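You operate a simulated robot arm through the tools that you are given. There is no shell and no other tool. Be economical: measure what you need, move in short steps, check, and stop when the job is done.

Carry out the task below with a simulated robot arm. There is one attempt and no reset: what you move stays moved.

JOB
Push the mill lid shut.

Only the result counts: the job must be done as asked and must still hold three seconds after the hand-in. Knocking over, shifting, dropping, spilling or breaking anything else fails it. A push-on lid holds only when it is set on centred and level and pressed home; a screw cap is set on level and turned clockwise until tight.

ROBOT AND FRAMES
A 6-joint arm with a two-finger parallel gripper, fixed in place. Base frame: the origin is at the foot of the arm, x ahead of it, y to its left, z up. Units: mm, rad, N and s.
Its first joint turns from -1.152 to 1.152 rad. Payload 2.9 kg.
The tool frame sits at the grasp point between the pads (the TCP): z along the fingers, y along the line on which they close. The tips reach 30 mm beyond it. Largest opening 110 mm; finger width 20, thickness 10; the body of the gripper, 48 by 112 mm, starts 55 mm behind the TCP.
Orientation is that of the tool frame in the base frame, as [roll, pitch, yaw] about the fixed x, y, z axes, in that order (R = Rz(yaw) Ry(pitch) Rx(roll)). With the fingers straight down and closing along the base's y, the tool's x points along the base's -x, its y along +y and its z along -z.

CONTROLS
- The arm moves only by the tool apply_moves. Its argument "rows" is a list of rows, each an object of numbers (a shift or turn left out is 0, a gripper value left out holds the last): "tx", "ty", "tz": the shift along the base's x, y, z in units of 250 mm (1.0 is 250 mm); "wx", "wy", "wz": the turn, a rotation vector about the base's x, y, z in units of 60 degrees (1.0 is 60 degrees); "jaw": the gripper command, from -1 (fully open) to 1 (shut), values between in proportion. In form: [{"tx": .., "ty": .., "tz": .., "wx": .., "wy": .., "wz": .., "jaw": ..}, ...]. A call has 1 to 10 rows; each row is the pose to reach, as a shift and turn from the pose commanded when the call began. A call with a number of a shift or a turn outside -1 to 1 is refused whole. A row lasts 0.2 s, in which the tool goes at most 50 mm and 0.15 rad; a call with a longer step from one row to the next is refused whole, and so is a gripper value outside its range. A pose out of reach is approached as far as the arm can. The call stops where the force on the tool passes 40 N (or 10 N more than at its start, if that is more) or the arm is blocked; 0.2 s more then pass. The fingers move at their own pace (about 108 mm/s each) and stop on an object; they squeeze with about 22 N. The grip force told is the motor's: it shows also when the fingers shut on nothing. Time passes only in rows, and 0.2 s behind the last, so rows that repeat a pose let the fingers close. The reply holds the time, the measured pose of the TCP, the force on the tool along the base axes, the opening and the grip force, in the units named above and with some noise, and new pictures: "pictures" is both (left out), scene, wrist or none.
- Cameras (640 x 400 px; columns grow to the right, rows downward): "scene" is fixed at [96.4, 450.8, 1396.1]; the picture's right is [-0.54, -0.84, 0.00], its down [-0.39, 0.25, -0.89] and it looks along [0.75, -0.48, -0.46] (base axes); focal length 317 px, centre (320, 200). "wrist" rides on the gripper at [-36, 0, -57] in the tool frame; the picture's right is [0.00, -1.00, 0.00], its down [0.97, 0.00, -0.24] and it looks along [0.24, 0.00, 0.97] (tool axes); focal length 218 px, centre (320, 200).
- pixel_to_xyz(camera, pixels): for up to 12 pixels [column, row] of the newest picture of that camera ("zoom" is the newest enlarged one), the place [x, y, z] in the base frame of the surface seen there, good to about 3 mm. The clock stands still meanwhile.
- inspect(camera, box): a new picture of the part [left, top, right, bottom] of that camera's present view, enlarged. The clock stands still meanwhile.
- close_job(): hands the job in; it is judged then, once.

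Keep the steps short. Do not move on a guess: measure, check each grasp and each placing, and mend mistakes. In all there are 60 turns and 120 pictures (those below and enlarged ones count). Leave the gripper open and the arm clear of the work at the hand-in unless told otherwise, and finish with a single line.

The tools are called by a JSON object that holds its "api" and its "payload". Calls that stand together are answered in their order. apply_moves: Moves the arm, as the interface text tells. Its arguments: {"type":"object","properties":{"rows":{"type":"array","items":{"type":"object","properties":{"tx":{"type":"number"},"ty":{"type":"number"},"tz":{"type":"number"},"wx":{"type":"number"},"wy":{"type":"number"},"wz":{"type":"number"},"jaw":{"type":"number"}}}},"pictures":{"type":"string","enum":["both","scene","wrist","none"]}},"required":["rows"]} The other tools are called the same way: pixel_to_xyz (camera, pixels) gives the place of the surface under pixels of a picture; inspect (camera, box) takes an enlarged picture of a part of a camera's view; close_job () hands the job in.

At the start:

```text
t: 0.0
eef_pos: [318.4, 218.9, 1272.3]
ee_rot: [-3.142, 0.0, 3.14]
force: [0.6, -0.2, -0.3]
width: 110.0
grasp_force: 0.1
```

scene: 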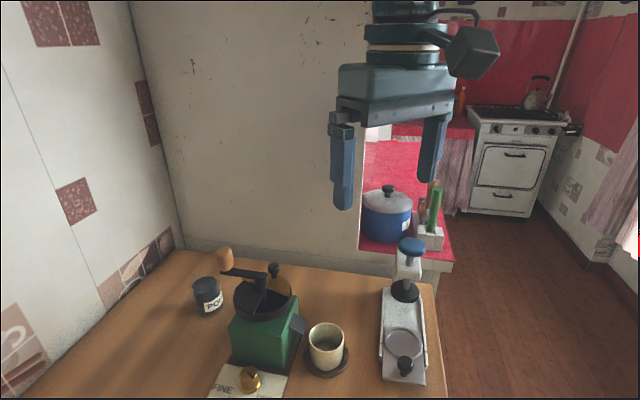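
wrist: 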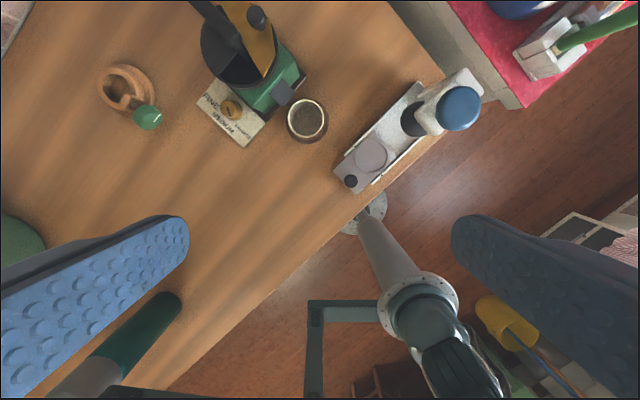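

I see a green mill near scene pixel (263,320) with a dark lid or hopper. I'll take a closer look from both cameras.

{"api": "inspect", "payload": {"camera": "scene", "box": [180, 230, 360, 398]}}

{"api": "inspect", "payload": {"camera": "wrist", "box": [170, 0, 350, 150]}}

```text
2.38 times, centred on (270, 314) of scene
```

zoom: 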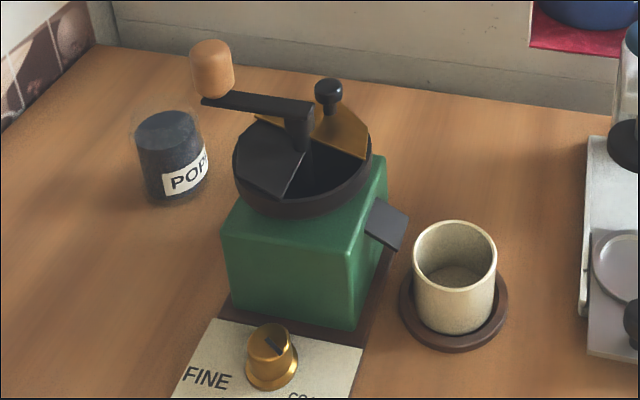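

```text
2.67 times, centred on (260, 75) of wrist
```

zoom: 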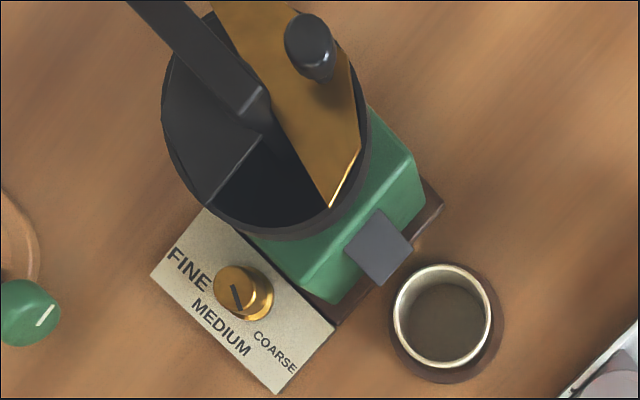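

The lid looks like a brass plate with a black knob, next to a fixed black cover and an open wedge. I'll measure points on the plate, knob, rim and crank in the wrist zoom.

{"api": "pixel_to_xyz", "payload": {"camera": "zoom", "pixels": [[308, 35], [320, 70], [330, 195], [355, 145], [290, 110], [235, 25], [345, 70], [215, 195], [255, 140], [185, 110], [260, 190], [260, 105]]}}

{"api": "pixel_to_xyz", "payload": {"camera": "scene", "pixels": [[272, 267], [281, 291], [272, 281], [255, 262], [264, 276], [225, 258], [245, 297], [292, 300], [268, 317], [238, 290], [282, 275], [262, 300]]}}

```text
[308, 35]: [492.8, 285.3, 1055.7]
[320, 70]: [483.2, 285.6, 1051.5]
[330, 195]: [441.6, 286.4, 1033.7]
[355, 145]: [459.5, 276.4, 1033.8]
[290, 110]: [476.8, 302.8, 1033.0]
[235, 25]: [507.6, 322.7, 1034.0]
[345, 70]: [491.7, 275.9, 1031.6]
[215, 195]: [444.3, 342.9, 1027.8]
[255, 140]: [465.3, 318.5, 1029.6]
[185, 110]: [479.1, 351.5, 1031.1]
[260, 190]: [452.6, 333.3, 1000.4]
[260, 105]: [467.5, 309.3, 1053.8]
```

```text
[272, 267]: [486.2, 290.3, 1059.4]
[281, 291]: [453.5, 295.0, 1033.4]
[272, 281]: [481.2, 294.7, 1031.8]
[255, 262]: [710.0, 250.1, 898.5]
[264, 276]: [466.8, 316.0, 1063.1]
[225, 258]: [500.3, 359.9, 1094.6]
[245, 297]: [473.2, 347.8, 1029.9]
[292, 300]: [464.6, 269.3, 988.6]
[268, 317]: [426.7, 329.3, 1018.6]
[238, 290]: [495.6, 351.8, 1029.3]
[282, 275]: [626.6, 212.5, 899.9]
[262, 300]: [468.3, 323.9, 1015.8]
```

The brass plate is flat at z≈1033 and turns about the axle near (467,314). Its knob is at about (488,287), with its top at z≈1060. The gap is on the -x side, so the knob has to swing clockwise as seen from above. Next I'll check handle height, knob width, table height and axle in an enlarged scene view.

{"api": "inspect", "payload": {"camera": "scene", "box": [215, 240, 311, 300]}}

```text
6.67 times, centred on (263, 270) of scene
```

zoom: 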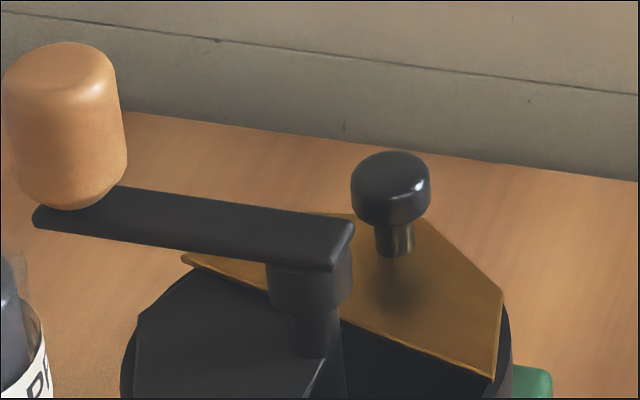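

{"api": "pixel_to_xyz", "payload": {"camera": "zoom", "pixels": [[60, 55], [65, 150], [390, 165], [356, 195], [427, 195], [395, 240], [320, 250], [315, 330], [190, 260], [490, 370], [495, 295], [520, 200]]}}

```text
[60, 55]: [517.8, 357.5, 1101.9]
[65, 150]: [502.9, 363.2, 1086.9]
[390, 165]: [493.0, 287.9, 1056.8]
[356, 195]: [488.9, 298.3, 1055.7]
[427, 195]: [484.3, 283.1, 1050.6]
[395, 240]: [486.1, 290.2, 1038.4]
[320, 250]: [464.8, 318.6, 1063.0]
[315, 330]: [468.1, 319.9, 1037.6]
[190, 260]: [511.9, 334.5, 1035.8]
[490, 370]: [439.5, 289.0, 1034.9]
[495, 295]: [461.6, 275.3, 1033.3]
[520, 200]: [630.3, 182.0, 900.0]
```

The table is at z≈900 and the handle top is about 1104. The knob centre is about (489,289), with a diameter of about 18. I'll close the jaws to make a 20×20 pusher, turn it +33°, and go above (511,300), which is behind the knob.

{"api": "apply_moves", "payload": {"rows": [{"tx": 0.154, "ty": 0.065, "wz": 0.11, "jaw": 1}, {"tx": 0.308, "ty": 0.13, "wz": 0.22, "jaw": 1}, {"tx": 0.462, "ty": 0.195, "wz": 0.33, "jaw": 1}, {"tx": 0.616, "ty": 0.26, "wz": 0.44, "jaw": 1}, {"tx": 0.77, "ty": 0.324, "wz": 0.55, "jaw": 1}, {"tx": 0.77, "ty": 0.324, "wz": 0.55, "tz": -0.18, "jaw": 1}, {"tx": 0.77, "ty": 0.324, "wz": 0.55, "tz": -0.36, "jaw": 1}, {"tx": 0.77, "ty": 0.324, "wz": 0.55, "tz": -0.54, "jaw": 1}]}}

```text
t: 1.1
eef_pos: [471.7, 280.6, 1253.7]
ee_rot: [3.14, -0.015, -2.681]
force: [6.6, 5.1, -11.4]
width: 0.0
grasp_force: 21.6
out of reach, approached as far as the arm can: row 4, 5
stopped in row 5: the force on the tool passed its limit (the readings are from after the stop); the commanded pose is now the measured one
```

scene: 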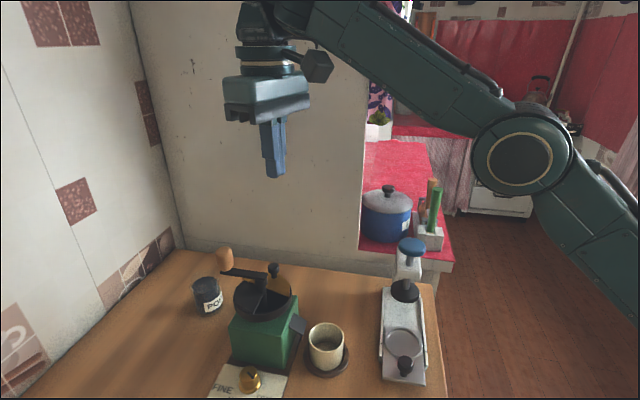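
wrist: 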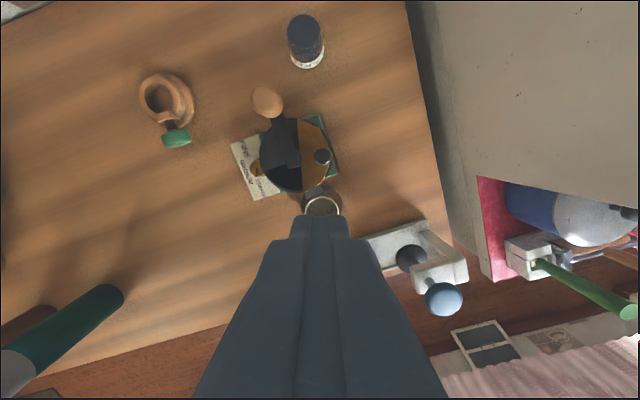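

Out of reach at that height, so the arm stopped with nothing touched. I'll lower to about z=1155 here first, with tips at 1125 and above the handle, then go out to (511,300).

{"api": "apply_moves", "payload": {"rows": [{"tz": -0.13, "jaw": 1}, {"tz": -0.26, "jaw": 1}, {"tz": -0.39, "jaw": 1}, {"tx": 0.08, "ty": 0.04, "tz": -0.39, "wz": 0.06, "jaw": 1}, {"tx": 0.157, "ty": 0.078, "tz": -0.39, "wz": 0.115, "jaw": 1}, {"tx": 0.157, "ty": 0.078, "tz": -0.39, "wz": 0.115, "jaw": 1}]}}

```text
t: 2.5
eef_pos: [509.3, 301.2, 1154.0]
ee_rot: [3.14, -0.016, -2.56]
force: [-0.3, -0.1, -0.1]
width: 0.0
grasp_force: 22.2
out of reach, approached as far as the arm can: row 3
```

scene: 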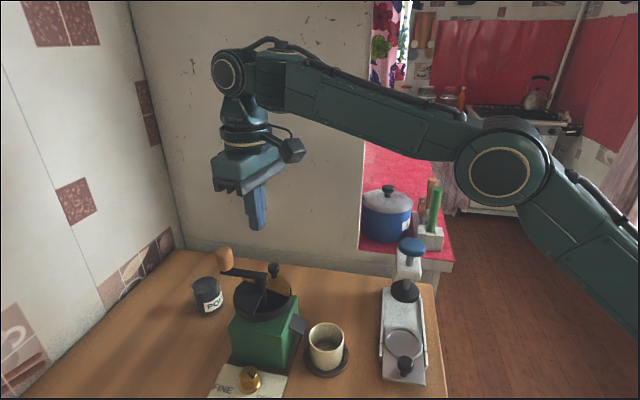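
wrist: 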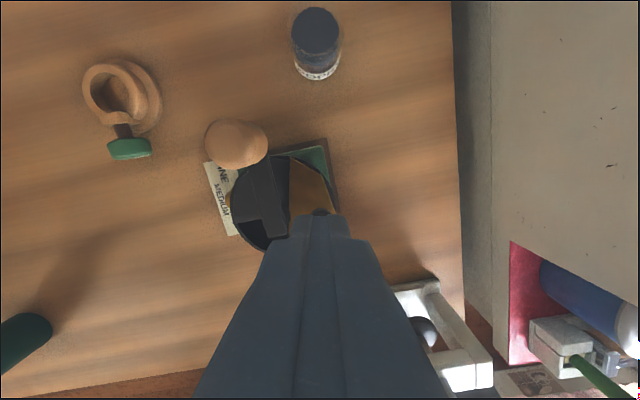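

Now at (509,301,1154). I'll go straight down to TCP z≈1073, with tips ~1043, about 9 mm above the plate and level with the knob.

{"api": "apply_moves", "payload": {"rows": [{"tz": -0.12, "jaw": 1}, {"tz": -0.24, "jaw": 1}, {"tz": -0.324, "jaw": 1}, {"tz": -0.324, "jaw": 1}]}}

{"api": "inspect", "payload": {"camera": "scene", "box": [200, 220, 328, 300]}}

```text
t: 3.5
eef_pos: [507.5, 303.9, 1074.1]
ee_rot: [-3.141, -0.017, -2.56]
force: [0.3, 0.3, -0.6]
width: 0.0
grasp_force: 22.0
```

scene: 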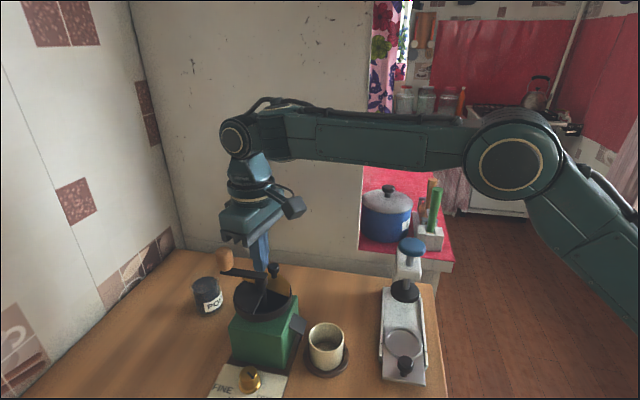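
wrist: 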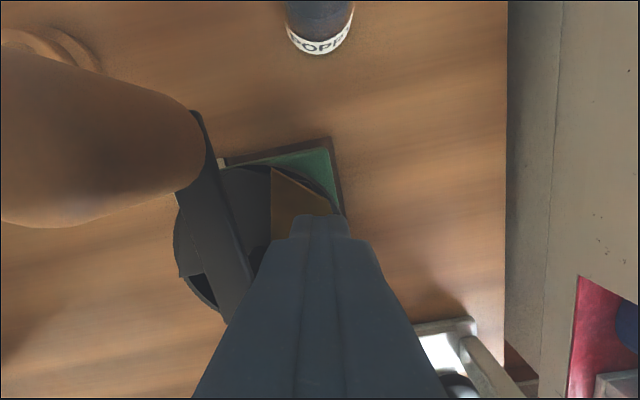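

```text
5.00 times, centred on (264, 260) of scene
```

zoom: 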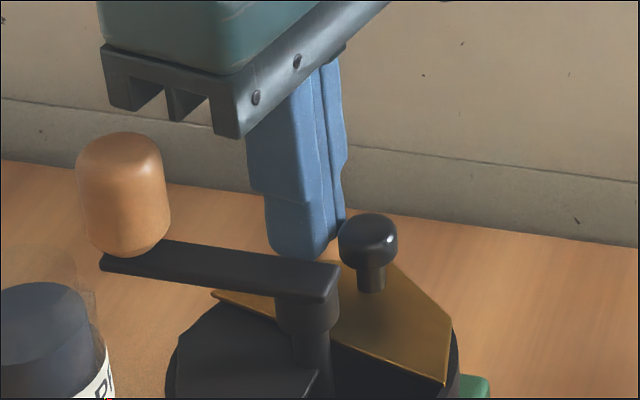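

The pusher sits just behind the knob at measured (507.5,303.9), with clearance from the crank. I'll push along the arc and turn with it, first to a knob angle of about -89°.

{"api": "apply_moves", "payload": {"rows": [{"tx": -0.009, "ty": -0.025, "jaw": 1}, {"tx": -0.019, "ty": -0.044, "wz": -0.133, "jaw": 1}, {"tx": -0.032, "ty": -0.06, "wz": -0.267, "jaw": 1}, {"tx": -0.047, "ty": -0.074, "wz": -0.4, "jaw": 1}, {"tx": -0.064, "ty": -0.086, "wz": -0.533, "jaw": 1}, {"tx": -0.064, "ty": -0.086, "wz": -0.533, "jaw": 1}]}}

{"api": "inspect", "payload": {"camera": "scene", "box": [200, 240, 328, 320]}}

```text
t: 4.9
eef_pos: [494.1, 280.1, 1074.7]
ee_rot: [3.139, -0.017, -3.122]
force: [0.7, 0.0, -0.4]
width: 0.0
grasp_force: 22.1
```

scene: 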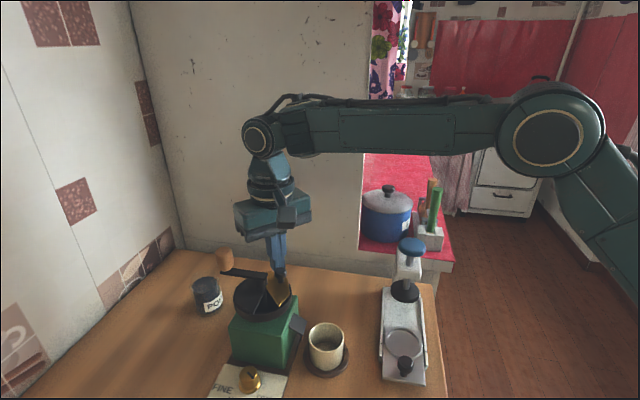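
wrist: 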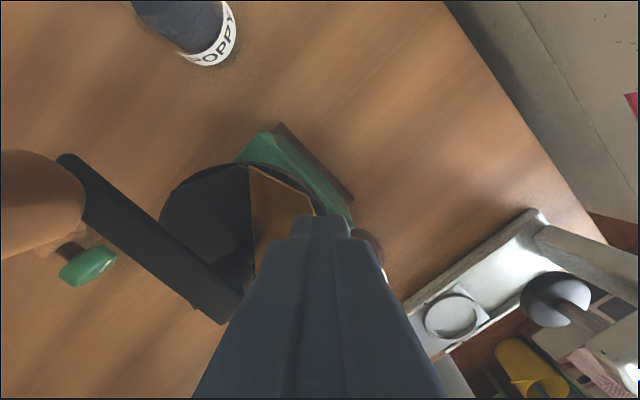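

```text
5.00 times, centred on (264, 280) of scene
```

zoom: 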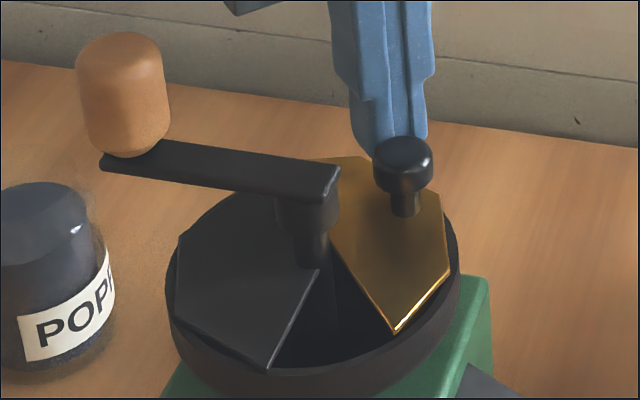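

The lid is turning and the gap is narrowing, with low force on the tool. Continuing along the arc to about -121°.

{"api": "apply_moves", "payload": {"rows": [{"tx": -0.028, "ty": -0.003, "wz": -0.133, "jaw": 1}, {"tx": -0.048, "ty": -0.007, "wz": -0.267, "jaw": 1}, {"tx": -0.068, "ty": -0.01, "wz": -0.4, "jaw": 1}, {"tx": -0.089, "ty": -0.01, "wz": -0.533, "jaw": 1}, {"tx": -0.089, "ty": -0.01, "wz": -0.533, "jaw": 1}]}}

{"api": "inspect", "payload": {"camera": "scene", "box": [200, 240, 328, 320]}}

```text
t: 6.1
eef_pos: [472.1, 277.5, 1074.5]
ee_rot: [3.141, -0.018, 2.604]
force: [0.7, -0.5, -0.5]
width: 0.0
grasp_force: 22.0
```

scene: 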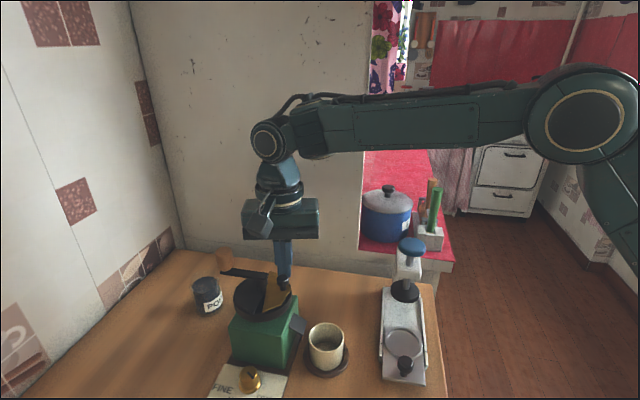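
wrist: 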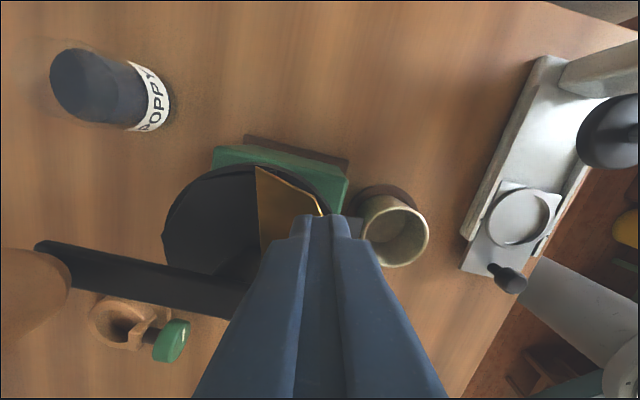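

```text
5.00 times, centred on (264, 280) of scene
```

zoom: 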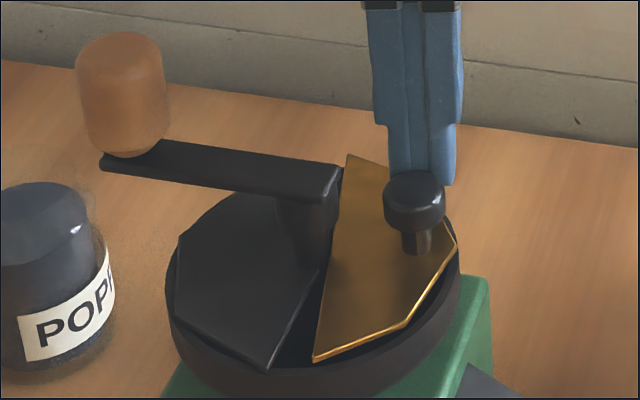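

A gap of roughly 15–18° is left. I'll do two more 8° steps and check again.

{"api": "apply_moves", "payload": {"rows": [{"tx": -0.022, "ty": -0.001, "wz": -0.133, "jaw": 1}, {"tx": -0.042, "ty": 0.003, "wz": -0.267, "jaw": 1}, {"tx": -0.042, "ty": 0.003, "wz": -0.267, "jaw": 1}], "pictures": "none"}}

{"api": "inspect", "payload": {"camera": "scene", "box": [200, 240, 328, 320]}}

```text
t: 6.9
eef_pos: [462.2, 278.3, 1075.1]
ee_rot: [3.137, -0.017, 2.324]
force: [3.8, -3.0, 0.6]
width: 0.1
grasp_force: 22.1
```

```text
5.00 times, centred on (264, 280) of scene
```

zoom: 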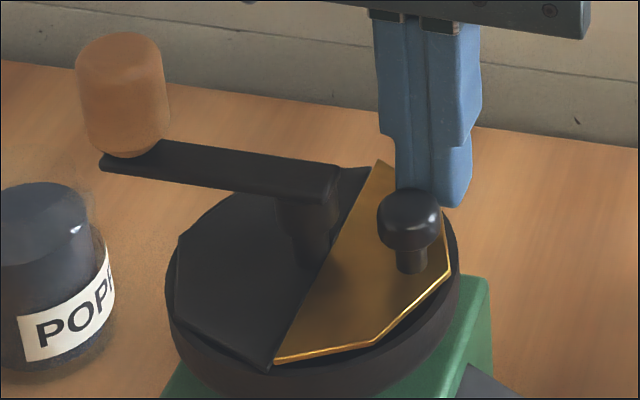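

It's almost shut, with just a sliver possibly left. The force has risen to about 5 N, which may be the stop. I'll push 3 mm more along the tangent and read the force.

{"api": "apply_moves", "payload": {"rows": [{"tx": -0.005, "ty": 0.005, "jaw": 1}, {"tx": -0.009, "ty": 0.009, "wz": -0.04, "jaw": 1}, {"tx": -0.009, "ty": 0.009, "wz": -0.04, "jaw": 1}], "pictures": "none"}}

{"api": "inspect", "payload": {"camera": "scene", "box": [230, 260, 310, 320]}}

```text
t: 7.7
eef_pos: [462.3, 279.1, 1075.1]
ee_rot: [3.14, -0.017, 2.275]
force: [17.0, -24.9, -0.3]
width: 0.0
grasp_force: 22.0
```

```text
6.67 times, centred on (270, 290) of scene
```

zoom: 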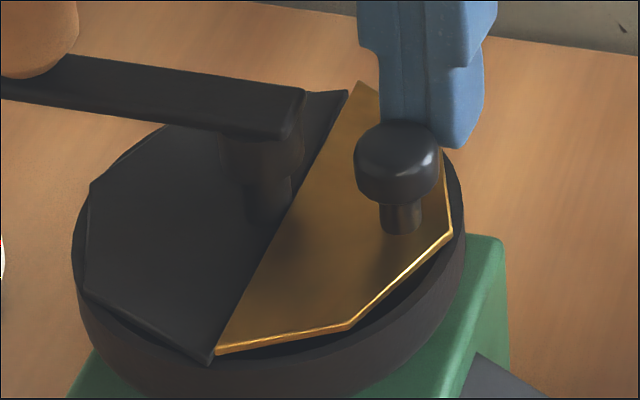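

The force jumped to about 30 N with almost no movement, and the edges meet, so the lid is at its stop. I'll back off along the tangent and rise clear.

{"api": "apply_moves", "payload": {"rows": [{"tx": 0.013, "ty": -0.014, "jaw": 1}, {"tx": 0.028, "ty": -0.03, "jaw": 1}, {"tx": 0.028, "ty": -0.03, "tz": 0.12, "jaw": 1}, {"tx": 0.028, "ty": -0.03, "tz": 0.28, "jaw": 1}, {"tx": -0.1, "ty": -0.1, "tz": 0.4, "jaw": 1}, {"tx": -0.22, "ty": -0.17, "tz": 0.5, "jaw": 1}, {"tx": -0.36, "ty": -0.2, "tz": 0.6, "jaw": 1}, {"tx": -0.36, "ty": -0.2, "tz": 0.6, "jaw": -1}, {"tx": -0.36, "ty": -0.2, "tz": 0.6, "jaw": -1}, {"tx": -0.36, "ty": -0.2, "tz": 0.6, "jaw": -1}]}}

{"api": "inspect", "payload": {"camera": "scene", "box": [180, 240, 340, 340]}}

```text
t: 9.9
eef_pos: [367.6, 229.6, 1225.4]
ee_rot: [3.138, -0.017, 2.284]
force: [-0.3, -0.3, 0.3]
width: 110.0
grasp_force: 0.0
```

scene: 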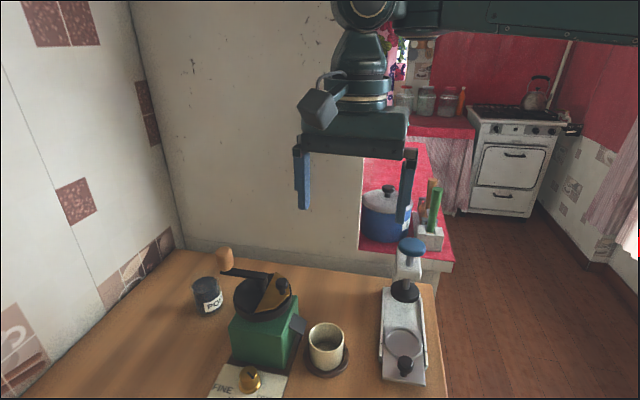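
wrist: 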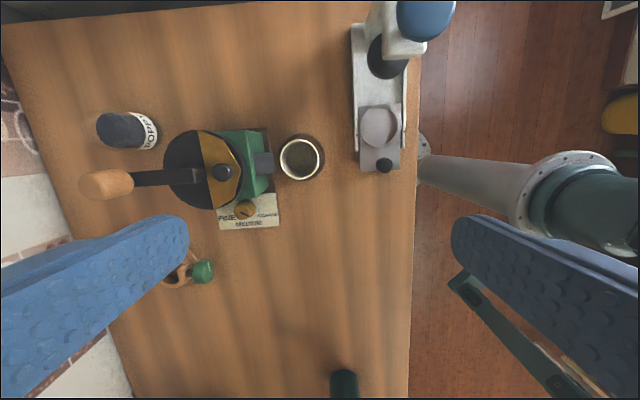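

```text
4.00 times, centred on (260, 290) of scene
```

zoom: 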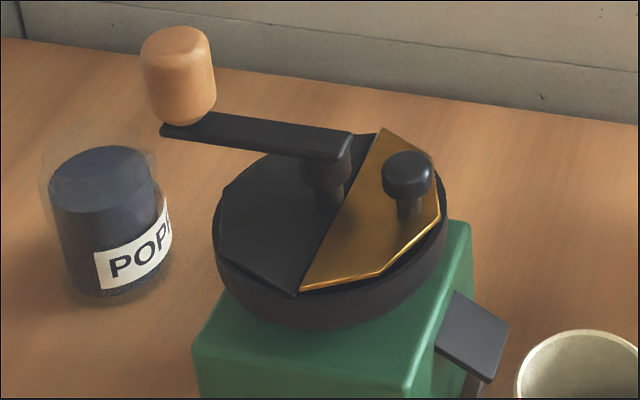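

The lid stays shut against the fixed half, the mill and its neighbours haven't moved, and the gripper is open and clear. Handing in.

{"api": "close_job", "payload": {}}

```text
The job is handed in.
```

The mill lid is pushed shut to its stop, nothing else was moved, and the arm is clear with the gripper open.
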